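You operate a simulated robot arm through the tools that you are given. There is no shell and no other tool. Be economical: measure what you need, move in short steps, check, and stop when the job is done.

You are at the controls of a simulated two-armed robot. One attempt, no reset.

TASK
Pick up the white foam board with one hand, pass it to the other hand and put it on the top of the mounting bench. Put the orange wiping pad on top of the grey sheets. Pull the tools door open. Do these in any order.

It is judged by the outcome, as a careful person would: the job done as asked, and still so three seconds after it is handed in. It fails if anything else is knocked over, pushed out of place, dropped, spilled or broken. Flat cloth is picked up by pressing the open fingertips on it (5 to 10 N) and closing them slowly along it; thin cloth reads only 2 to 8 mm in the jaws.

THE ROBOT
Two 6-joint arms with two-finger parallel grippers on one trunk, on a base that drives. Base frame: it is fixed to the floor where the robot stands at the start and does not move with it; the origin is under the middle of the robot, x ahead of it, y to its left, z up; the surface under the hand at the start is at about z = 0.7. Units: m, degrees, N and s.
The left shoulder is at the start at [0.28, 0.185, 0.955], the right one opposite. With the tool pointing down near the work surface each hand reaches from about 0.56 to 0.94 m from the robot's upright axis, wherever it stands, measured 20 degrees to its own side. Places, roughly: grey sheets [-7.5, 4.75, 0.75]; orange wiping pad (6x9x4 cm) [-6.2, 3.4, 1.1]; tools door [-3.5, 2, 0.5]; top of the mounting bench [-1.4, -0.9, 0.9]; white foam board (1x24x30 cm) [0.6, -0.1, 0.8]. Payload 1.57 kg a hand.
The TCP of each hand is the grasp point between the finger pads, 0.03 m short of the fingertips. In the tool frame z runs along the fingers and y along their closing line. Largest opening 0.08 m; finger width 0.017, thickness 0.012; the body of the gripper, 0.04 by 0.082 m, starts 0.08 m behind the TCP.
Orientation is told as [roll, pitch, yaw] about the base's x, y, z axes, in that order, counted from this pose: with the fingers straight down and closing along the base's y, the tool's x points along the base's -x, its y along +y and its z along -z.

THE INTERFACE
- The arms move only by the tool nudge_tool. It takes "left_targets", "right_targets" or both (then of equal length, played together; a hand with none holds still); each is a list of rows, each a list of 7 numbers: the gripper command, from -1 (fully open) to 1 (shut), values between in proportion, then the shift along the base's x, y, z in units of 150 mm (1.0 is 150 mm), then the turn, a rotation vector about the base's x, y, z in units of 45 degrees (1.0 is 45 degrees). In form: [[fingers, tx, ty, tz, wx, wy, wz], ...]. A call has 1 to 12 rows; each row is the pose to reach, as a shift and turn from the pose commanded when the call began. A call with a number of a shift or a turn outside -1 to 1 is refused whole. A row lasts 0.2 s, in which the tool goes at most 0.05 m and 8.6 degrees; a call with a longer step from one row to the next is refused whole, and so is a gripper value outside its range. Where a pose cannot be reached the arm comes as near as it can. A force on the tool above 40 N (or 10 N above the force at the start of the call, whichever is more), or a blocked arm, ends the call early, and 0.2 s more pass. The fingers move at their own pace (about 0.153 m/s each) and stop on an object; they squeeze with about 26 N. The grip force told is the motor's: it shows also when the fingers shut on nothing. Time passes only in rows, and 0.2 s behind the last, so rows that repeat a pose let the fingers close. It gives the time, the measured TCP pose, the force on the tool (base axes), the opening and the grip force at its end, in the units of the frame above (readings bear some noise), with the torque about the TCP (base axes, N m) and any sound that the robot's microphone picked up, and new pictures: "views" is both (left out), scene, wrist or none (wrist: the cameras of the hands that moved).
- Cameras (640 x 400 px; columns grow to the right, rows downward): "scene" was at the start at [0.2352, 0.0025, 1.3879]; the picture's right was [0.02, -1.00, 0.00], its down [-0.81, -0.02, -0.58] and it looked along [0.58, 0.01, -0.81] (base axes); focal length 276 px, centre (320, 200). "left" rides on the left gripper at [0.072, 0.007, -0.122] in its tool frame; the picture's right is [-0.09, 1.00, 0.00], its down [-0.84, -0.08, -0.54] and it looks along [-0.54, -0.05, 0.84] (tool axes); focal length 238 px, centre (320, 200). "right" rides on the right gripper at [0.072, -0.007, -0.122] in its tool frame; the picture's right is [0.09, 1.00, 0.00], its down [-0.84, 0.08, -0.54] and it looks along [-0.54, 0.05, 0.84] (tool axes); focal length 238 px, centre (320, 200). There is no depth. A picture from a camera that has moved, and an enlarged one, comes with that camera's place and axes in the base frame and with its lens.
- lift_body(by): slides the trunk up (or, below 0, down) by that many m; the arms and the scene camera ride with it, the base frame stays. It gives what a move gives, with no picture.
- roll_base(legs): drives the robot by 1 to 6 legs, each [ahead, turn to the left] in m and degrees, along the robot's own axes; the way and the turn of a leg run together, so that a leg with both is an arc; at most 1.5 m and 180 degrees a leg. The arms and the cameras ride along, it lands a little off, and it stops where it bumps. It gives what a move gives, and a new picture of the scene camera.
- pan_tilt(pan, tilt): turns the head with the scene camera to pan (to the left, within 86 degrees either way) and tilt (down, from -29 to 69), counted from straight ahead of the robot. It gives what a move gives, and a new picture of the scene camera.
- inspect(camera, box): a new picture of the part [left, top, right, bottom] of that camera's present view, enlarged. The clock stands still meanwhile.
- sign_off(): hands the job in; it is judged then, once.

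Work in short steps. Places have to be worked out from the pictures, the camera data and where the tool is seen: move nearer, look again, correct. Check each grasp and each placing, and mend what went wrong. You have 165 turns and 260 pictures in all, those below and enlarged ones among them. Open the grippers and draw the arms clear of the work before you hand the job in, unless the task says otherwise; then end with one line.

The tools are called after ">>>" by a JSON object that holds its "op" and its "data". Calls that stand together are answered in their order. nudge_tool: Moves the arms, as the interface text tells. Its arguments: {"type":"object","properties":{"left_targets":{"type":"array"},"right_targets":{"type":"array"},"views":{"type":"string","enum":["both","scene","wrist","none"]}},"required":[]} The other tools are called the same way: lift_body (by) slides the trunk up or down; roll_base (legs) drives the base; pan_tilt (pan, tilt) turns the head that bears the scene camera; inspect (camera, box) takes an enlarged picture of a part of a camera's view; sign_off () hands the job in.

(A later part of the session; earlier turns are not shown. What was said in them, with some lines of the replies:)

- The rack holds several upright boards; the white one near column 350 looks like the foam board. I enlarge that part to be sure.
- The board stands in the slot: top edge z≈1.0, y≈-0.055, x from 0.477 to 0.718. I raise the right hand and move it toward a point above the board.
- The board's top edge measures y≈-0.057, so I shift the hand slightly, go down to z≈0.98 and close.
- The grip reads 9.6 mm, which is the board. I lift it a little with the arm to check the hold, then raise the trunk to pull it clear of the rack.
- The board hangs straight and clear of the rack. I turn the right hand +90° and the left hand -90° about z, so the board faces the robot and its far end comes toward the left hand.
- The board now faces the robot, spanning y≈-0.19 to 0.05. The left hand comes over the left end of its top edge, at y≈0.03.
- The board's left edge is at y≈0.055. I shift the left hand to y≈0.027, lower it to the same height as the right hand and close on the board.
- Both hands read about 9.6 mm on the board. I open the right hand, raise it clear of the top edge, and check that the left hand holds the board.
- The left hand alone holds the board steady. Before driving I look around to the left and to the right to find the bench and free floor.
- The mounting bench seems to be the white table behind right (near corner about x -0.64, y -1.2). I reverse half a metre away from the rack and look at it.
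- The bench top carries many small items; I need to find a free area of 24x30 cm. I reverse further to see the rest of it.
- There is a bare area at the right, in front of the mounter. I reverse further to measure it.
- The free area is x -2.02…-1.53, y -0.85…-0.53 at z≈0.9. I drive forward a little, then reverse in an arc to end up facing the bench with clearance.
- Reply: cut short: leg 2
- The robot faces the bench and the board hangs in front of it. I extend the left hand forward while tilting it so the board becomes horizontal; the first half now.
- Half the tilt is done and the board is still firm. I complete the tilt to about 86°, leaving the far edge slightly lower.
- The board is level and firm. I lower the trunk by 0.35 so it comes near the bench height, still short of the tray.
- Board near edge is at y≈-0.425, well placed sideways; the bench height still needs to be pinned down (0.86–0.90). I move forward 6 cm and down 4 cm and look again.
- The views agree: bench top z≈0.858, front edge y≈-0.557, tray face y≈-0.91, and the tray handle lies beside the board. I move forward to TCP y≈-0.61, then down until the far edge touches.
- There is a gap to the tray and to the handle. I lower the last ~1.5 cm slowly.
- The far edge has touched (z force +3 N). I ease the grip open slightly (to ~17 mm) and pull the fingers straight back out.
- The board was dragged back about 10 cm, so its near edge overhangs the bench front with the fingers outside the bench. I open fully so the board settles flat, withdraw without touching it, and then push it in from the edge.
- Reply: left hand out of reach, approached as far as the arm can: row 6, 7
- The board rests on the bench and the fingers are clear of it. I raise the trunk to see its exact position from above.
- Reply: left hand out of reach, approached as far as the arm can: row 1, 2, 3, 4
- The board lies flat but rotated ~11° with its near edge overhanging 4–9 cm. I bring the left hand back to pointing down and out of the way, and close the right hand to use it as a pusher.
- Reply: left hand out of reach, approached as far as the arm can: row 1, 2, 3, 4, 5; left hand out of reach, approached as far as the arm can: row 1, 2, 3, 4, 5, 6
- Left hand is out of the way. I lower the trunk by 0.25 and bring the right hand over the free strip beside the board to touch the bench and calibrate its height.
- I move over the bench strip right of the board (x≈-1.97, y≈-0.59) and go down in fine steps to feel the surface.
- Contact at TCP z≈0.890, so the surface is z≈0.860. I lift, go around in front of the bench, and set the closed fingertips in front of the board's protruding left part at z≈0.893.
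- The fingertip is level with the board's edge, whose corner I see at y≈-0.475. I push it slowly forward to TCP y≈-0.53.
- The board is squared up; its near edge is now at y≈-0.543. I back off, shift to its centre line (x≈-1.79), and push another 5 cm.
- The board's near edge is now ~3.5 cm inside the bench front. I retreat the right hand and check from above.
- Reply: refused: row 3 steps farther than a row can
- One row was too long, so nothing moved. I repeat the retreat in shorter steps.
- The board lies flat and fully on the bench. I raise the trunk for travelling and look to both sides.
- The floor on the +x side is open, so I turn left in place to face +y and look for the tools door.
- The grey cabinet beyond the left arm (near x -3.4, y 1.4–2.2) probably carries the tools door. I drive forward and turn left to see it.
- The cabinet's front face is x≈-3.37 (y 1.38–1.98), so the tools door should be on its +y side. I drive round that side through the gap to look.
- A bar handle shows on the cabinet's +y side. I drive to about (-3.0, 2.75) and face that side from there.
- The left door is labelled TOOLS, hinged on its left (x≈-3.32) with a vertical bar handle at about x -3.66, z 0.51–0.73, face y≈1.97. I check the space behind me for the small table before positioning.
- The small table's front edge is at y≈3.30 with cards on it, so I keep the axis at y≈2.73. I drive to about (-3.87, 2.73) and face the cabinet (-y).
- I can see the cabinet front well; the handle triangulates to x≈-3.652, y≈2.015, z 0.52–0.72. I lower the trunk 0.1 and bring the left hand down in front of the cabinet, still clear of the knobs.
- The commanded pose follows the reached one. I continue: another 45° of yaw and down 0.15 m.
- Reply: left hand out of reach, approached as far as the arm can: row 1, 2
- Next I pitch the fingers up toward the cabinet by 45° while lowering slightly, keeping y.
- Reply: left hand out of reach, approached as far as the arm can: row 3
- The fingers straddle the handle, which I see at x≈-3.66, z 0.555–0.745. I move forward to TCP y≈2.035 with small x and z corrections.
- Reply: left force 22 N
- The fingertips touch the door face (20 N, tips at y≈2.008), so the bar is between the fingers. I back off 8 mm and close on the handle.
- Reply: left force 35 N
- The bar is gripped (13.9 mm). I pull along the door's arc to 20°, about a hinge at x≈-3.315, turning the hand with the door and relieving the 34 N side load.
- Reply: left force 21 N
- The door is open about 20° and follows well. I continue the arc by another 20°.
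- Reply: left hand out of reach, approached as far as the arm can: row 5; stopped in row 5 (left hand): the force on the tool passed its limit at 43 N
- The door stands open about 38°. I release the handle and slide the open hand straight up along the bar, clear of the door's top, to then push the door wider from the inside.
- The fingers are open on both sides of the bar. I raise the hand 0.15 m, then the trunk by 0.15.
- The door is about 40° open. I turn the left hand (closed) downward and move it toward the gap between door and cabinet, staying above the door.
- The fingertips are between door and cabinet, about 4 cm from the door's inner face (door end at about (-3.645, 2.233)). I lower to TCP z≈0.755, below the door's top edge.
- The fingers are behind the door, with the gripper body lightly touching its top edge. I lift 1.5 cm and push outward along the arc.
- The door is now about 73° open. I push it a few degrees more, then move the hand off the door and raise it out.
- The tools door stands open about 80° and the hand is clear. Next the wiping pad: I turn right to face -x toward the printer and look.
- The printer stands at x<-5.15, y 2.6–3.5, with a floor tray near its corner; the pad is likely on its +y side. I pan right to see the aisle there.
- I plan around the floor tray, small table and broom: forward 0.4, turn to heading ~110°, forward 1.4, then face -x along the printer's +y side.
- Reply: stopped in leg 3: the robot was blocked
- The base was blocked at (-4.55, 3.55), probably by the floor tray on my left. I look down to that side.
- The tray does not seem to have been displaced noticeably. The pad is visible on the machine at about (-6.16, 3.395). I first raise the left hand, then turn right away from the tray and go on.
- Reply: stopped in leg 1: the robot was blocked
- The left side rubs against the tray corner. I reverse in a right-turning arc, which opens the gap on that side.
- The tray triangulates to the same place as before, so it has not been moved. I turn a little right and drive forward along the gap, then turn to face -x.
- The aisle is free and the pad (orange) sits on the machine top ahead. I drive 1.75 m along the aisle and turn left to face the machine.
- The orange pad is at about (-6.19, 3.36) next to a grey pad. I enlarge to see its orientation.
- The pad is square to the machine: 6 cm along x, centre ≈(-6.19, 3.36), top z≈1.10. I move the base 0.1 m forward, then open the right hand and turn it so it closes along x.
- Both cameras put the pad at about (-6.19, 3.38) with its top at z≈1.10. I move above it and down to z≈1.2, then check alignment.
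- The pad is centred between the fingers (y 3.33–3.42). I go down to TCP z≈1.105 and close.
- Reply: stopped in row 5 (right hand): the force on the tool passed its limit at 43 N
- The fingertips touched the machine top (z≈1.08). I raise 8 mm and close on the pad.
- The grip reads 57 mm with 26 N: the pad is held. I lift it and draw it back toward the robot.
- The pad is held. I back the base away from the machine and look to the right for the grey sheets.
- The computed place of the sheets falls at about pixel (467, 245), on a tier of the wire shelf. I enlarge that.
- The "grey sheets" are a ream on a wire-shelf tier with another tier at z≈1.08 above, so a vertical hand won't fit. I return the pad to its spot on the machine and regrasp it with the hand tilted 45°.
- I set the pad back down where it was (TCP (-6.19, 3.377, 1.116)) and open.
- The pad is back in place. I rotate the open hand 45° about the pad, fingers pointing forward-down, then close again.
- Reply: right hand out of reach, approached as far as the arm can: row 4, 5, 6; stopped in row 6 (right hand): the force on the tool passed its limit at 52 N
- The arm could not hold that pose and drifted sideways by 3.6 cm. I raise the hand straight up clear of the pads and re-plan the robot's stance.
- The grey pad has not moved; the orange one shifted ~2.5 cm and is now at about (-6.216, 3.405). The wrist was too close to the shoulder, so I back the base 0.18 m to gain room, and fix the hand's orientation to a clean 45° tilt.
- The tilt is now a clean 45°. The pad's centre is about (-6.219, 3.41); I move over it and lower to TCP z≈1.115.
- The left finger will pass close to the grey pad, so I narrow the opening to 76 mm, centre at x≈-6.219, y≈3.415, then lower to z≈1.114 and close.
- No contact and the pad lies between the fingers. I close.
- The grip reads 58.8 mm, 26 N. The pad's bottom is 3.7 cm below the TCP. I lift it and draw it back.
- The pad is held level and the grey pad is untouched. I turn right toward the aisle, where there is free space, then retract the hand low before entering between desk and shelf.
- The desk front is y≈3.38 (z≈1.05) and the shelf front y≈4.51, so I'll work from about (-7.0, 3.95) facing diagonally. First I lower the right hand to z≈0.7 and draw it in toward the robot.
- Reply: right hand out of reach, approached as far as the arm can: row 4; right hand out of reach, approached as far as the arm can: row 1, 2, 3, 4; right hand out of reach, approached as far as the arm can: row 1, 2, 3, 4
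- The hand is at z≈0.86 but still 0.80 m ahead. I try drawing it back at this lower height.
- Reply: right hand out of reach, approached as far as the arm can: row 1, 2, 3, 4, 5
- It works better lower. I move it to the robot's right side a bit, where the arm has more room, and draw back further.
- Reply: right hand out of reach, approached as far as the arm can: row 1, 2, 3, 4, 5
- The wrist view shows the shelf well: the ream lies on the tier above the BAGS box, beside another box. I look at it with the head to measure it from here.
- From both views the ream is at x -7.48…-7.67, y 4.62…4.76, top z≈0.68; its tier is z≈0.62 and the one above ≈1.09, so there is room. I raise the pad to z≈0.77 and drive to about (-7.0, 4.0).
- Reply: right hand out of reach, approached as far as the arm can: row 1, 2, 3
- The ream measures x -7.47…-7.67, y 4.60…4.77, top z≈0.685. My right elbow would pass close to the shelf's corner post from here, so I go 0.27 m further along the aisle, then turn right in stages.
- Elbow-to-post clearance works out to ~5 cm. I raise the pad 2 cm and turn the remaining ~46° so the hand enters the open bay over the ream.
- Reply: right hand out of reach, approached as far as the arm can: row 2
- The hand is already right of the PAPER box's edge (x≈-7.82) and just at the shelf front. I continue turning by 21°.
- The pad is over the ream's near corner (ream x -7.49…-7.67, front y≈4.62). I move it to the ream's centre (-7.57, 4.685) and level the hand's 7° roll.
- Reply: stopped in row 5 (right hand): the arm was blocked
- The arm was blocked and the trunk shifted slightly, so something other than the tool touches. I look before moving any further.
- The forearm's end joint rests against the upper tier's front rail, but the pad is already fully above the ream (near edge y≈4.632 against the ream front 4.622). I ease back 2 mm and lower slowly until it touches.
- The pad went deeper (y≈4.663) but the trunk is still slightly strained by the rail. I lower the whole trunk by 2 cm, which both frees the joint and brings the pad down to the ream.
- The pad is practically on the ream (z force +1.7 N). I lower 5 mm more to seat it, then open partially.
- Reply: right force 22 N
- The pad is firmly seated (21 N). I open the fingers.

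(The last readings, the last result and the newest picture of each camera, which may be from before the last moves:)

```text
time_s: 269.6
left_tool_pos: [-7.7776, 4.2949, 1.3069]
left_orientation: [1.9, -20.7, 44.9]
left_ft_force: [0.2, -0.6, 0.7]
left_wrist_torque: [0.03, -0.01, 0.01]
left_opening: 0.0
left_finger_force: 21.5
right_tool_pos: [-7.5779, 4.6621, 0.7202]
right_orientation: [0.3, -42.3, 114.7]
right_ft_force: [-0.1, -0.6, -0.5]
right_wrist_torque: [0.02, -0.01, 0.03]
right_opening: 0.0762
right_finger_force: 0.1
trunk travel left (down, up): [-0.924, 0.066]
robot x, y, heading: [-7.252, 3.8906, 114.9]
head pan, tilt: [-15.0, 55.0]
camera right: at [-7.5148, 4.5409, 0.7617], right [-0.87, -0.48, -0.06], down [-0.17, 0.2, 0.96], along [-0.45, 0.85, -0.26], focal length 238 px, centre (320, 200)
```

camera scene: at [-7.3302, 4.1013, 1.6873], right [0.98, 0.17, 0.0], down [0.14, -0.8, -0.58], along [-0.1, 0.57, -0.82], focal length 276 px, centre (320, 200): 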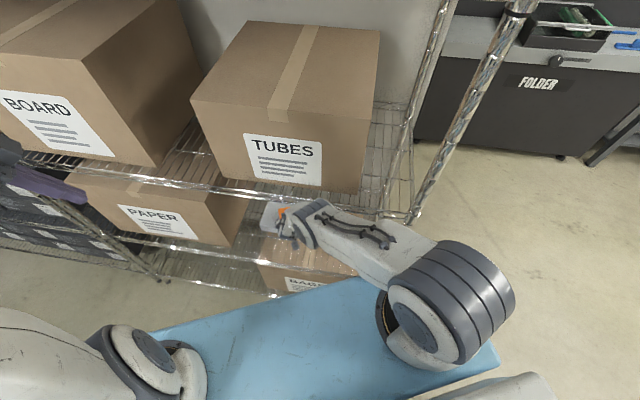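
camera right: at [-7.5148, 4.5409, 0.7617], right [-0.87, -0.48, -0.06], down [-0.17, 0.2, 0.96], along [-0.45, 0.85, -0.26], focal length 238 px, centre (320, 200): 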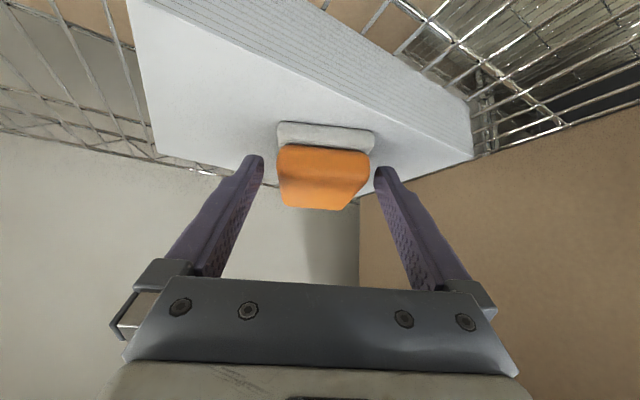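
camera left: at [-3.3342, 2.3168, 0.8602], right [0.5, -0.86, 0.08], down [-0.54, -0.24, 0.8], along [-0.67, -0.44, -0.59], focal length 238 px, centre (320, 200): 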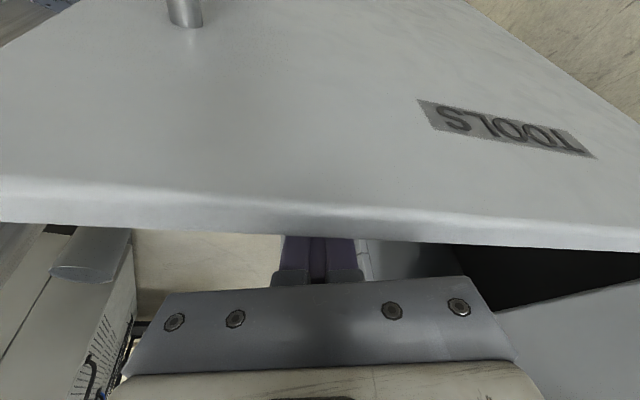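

The pad rests flat on the ream. I withdraw the hand straight back along its own heading.

>>> {"op": "nudge_tool", "data": {"right_targets": [[-1, 0.06, -0.14, 0.03, 0, 0, 0], [-1, 0.13, -0.28, 0.05, 0, 0, 0], [-1, 0.19, -0.42, 0.05, 0, 0, 0], [-1, 0.26, -0.56, 0.05, 0, 0, 0], [-1, 0.29, -0.63, 0.05, 0, 0, 0]], "views": "both"}}

```text
time_s: 270.8
left_tool_pos: [-7.779, 4.2947, 1.3059]
left_orientation: [2.0, -20.7, 44.9]
left_ft_force: [0.1, 0.5, -0.1]
left_wrist_torque: [0.03, 0.01, -0.02]
left_opening: 0.0002
left_finger_force: 21.2
right_tool_pos: [-7.5579, 4.5787, 0.7156]
right_orientation: [-0.7, -42.3, 115.4]
right_ft_force: [-0.2, -0.5, -0.8]
right_wrist_torque: [0.01, 0.0, -0.03]
right_opening: 0.0803
right_finger_force: 0.1
right hand out of reach, approached as far as the arm can: row 3, 4, 5
trunk travel left (down, up): [-0.924, 0.066]
robot x, y, heading: [-7.2531, 3.8876, 115.2]
head pan, tilt: [-15.0, 55.0]
camera scene: at [-7.332, 4.1068, 1.661], right [0.98, 0.18, 0.0], down [0.14, -0.81, -0.57], along [-0.1, 0.56, -0.82], focal length 276 px, centre (320, 200)
camera right: at [-7.4947, 4.4572, 0.7571], right [-0.87, -0.48, -0.07], down [-0.18, 0.19, 0.96], along [-0.45, 0.86, -0.26], focal length 238 px, centre (320, 200)
```

scene: 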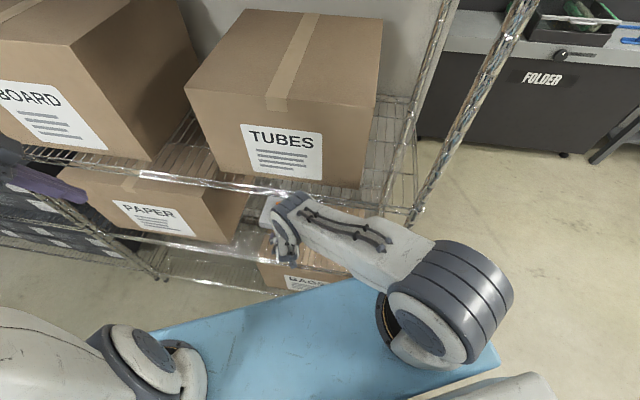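
right: 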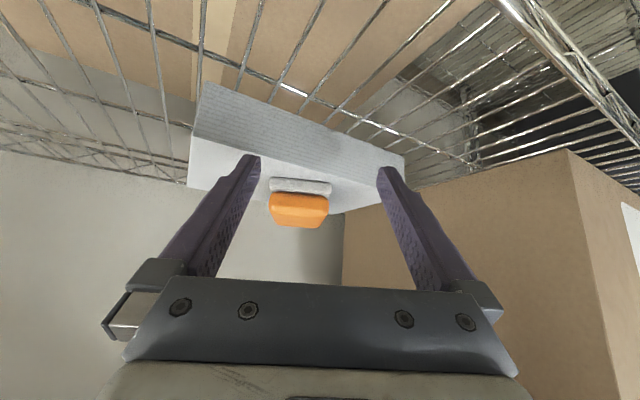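

The pad lies on the sheets and the fingertips are ~2 cm clear of it. I turn the base left the way I came, taking the hand out of the shelf.

>>> {"op": "roll_base", "data": {"legs": [[0, 45]]}}

>>> {"op": "pan_tilt", "data": {"pan": -50, "tilt": 45}}

```text
time_s: 273.3
left_tool_pos: [-7.9118, 3.8064, 1.308]
left_orientation: [2.0, -20.8, 89.7]
left_ft_force: [1.0, -0.5, 0.5]
left_wrist_torque: [0.0, -0.01, -0.01]
left_opening: 0.0
left_finger_force: 21.4
right_tool_pos: [-7.9534, 4.1654, 0.7149]
right_orientation: [-0.7, -42.2, 160.1]
right_ft_force: [0.3, 0.8, -0.3]
right_wrist_torque: [-0.06, -0.02, 0.0]
right_opening: 0.08
right_finger_force: 0.1
trunk travel left (down, up): [-0.924, 0.066]
robot x, y, heading: [-7.2543, 3.8874, 159.9]
head pan, tilt: [-15.0, 55.0]
camera scene: at [-7.4606, 3.9865, 1.6609], right [0.57, 0.82, 0.0], down [0.67, -0.47, -0.57], along [-0.47, 0.33, -0.82], focal length 276 px, centre (320, 200)
```

scene: 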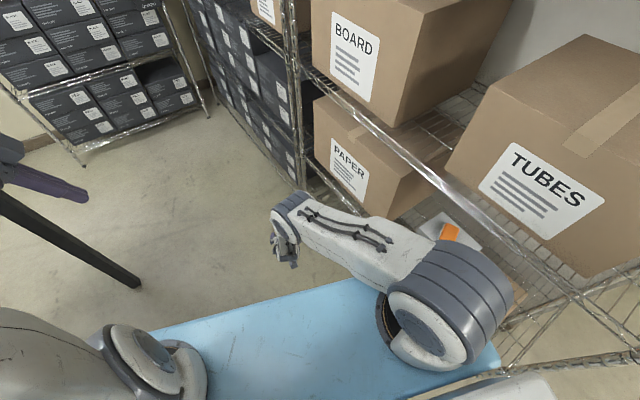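

```text
time_s: 274.3
left_tool_pos: [-7.9111, 3.8062, 1.307]
left_orientation: [1.9, -20.8, 89.7]
left_ft_force: [0.3, -0.2, -0.1]
left_wrist_torque: [-0.02, 0.02, 0.02]
left_opening: 0.0
left_finger_force: 21.2
right_tool_pos: [-7.9534, 4.1643, 0.7151]
right_orientation: [-0.8, -42.3, 160.1]
right_ft_force: [0.0, -0.1, -0.4]
right_wrist_torque: [0.02, 0.01, 0.0]
right_opening: 0.0804
right_finger_force: 0.0
trunk travel left (down, up): [-0.924, 0.066]
robot x, y, heading: [-7.2509, 3.8899, 159.8]
head pan, tilt: [-50.0, 45.0]
camera scene: at [-7.4294, 4.0214, 1.6743], right [0.94, 0.34, 0.0], down [0.24, -0.66, -0.71], along [-0.24, 0.66, -0.71], focal length 276 px, centre (320, 200)
```

scene: 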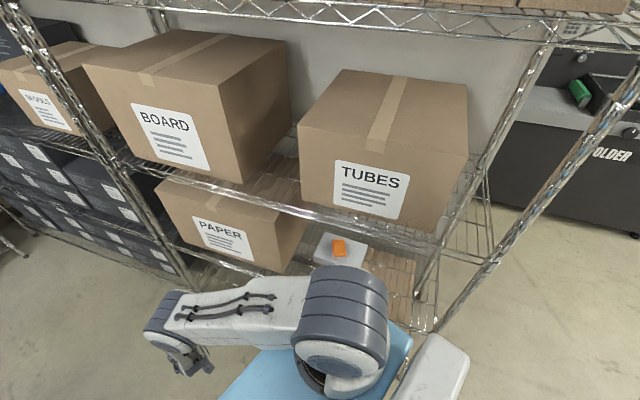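

The pad sits on the grey sheets and nothing else has moved. I enlarge once to confirm, and open the left gripper too.

>>> {"op": "inspect", "data": {"camera": "scene", "box": [280, 200, 420, 290]}}

>>> {"op": "nudge_tool", "data": {"left_targets": [[0, 0, 0, 0, 0, 0, 0], [-1, 0, 0, 0, 0, 0, 0], [-1, 0, 0, 0, 0, 0, 0]], "views": "none"}}

```text
4.44 times, centred on (350, 245) of scene
camera zoom: at [-7.4294, 4.0214, 1.6743], right [0.94, 0.34, 0.0], down [0.24, -0.66, -0.71], along [-0.24, 0.66, -0.71], focal length 1229 px, centre (187, 0)
```

zoom: 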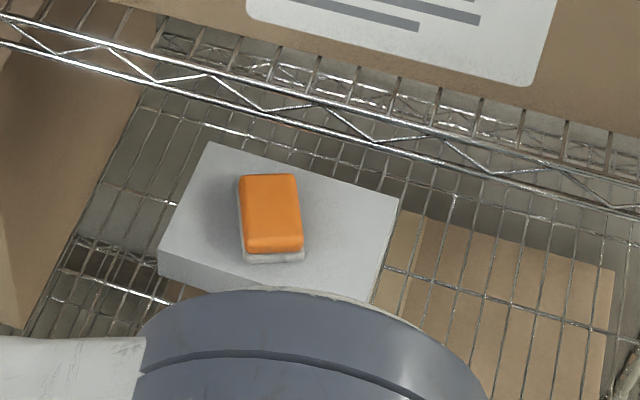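

```text
time_s: 275.1
left_tool_pos: [-7.9109, 3.8064, 1.3066]
left_orientation: [2.1, -20.8, 89.7]
left_ft_force: [0.2, -0.4, 0.8]
left_wrist_torque: [0.01, 0.01, -0.02]
left_opening: 0.0801
left_finger_force: 0.1
right_tool_pos: [-7.9531, 4.1637, 0.7137]
right_orientation: [-0.8, -42.2, 160.1]
right_ft_force: [0.0, -0.6, 0.8]
right_wrist_torque: [-0.04, -0.03, 0.03]
right_opening: 0.0797
right_finger_force: 0.0
trunk travel left (down, up): [-0.924, 0.066]
robot x, y, heading: [-7.2497, 3.8906, 160.0]
head pan, tilt: [-50.0, 45.0]
```

The pad lies flat on the grey sheets, the board is on the bench, the tools door is open, and both grippers are open and clear. I hand the job in.

>>> {"op": "sign_off", "data": {}}

```text
The job is handed in.
```

I did all three: the foam board went from the right hand to the left and lies flat on the mounting bench, the tools door stands about 80° open, and the wiping pad rests on the grey sheets. The base rubbed a floor tray by the printer, but the tray measured in the same place afterwards.
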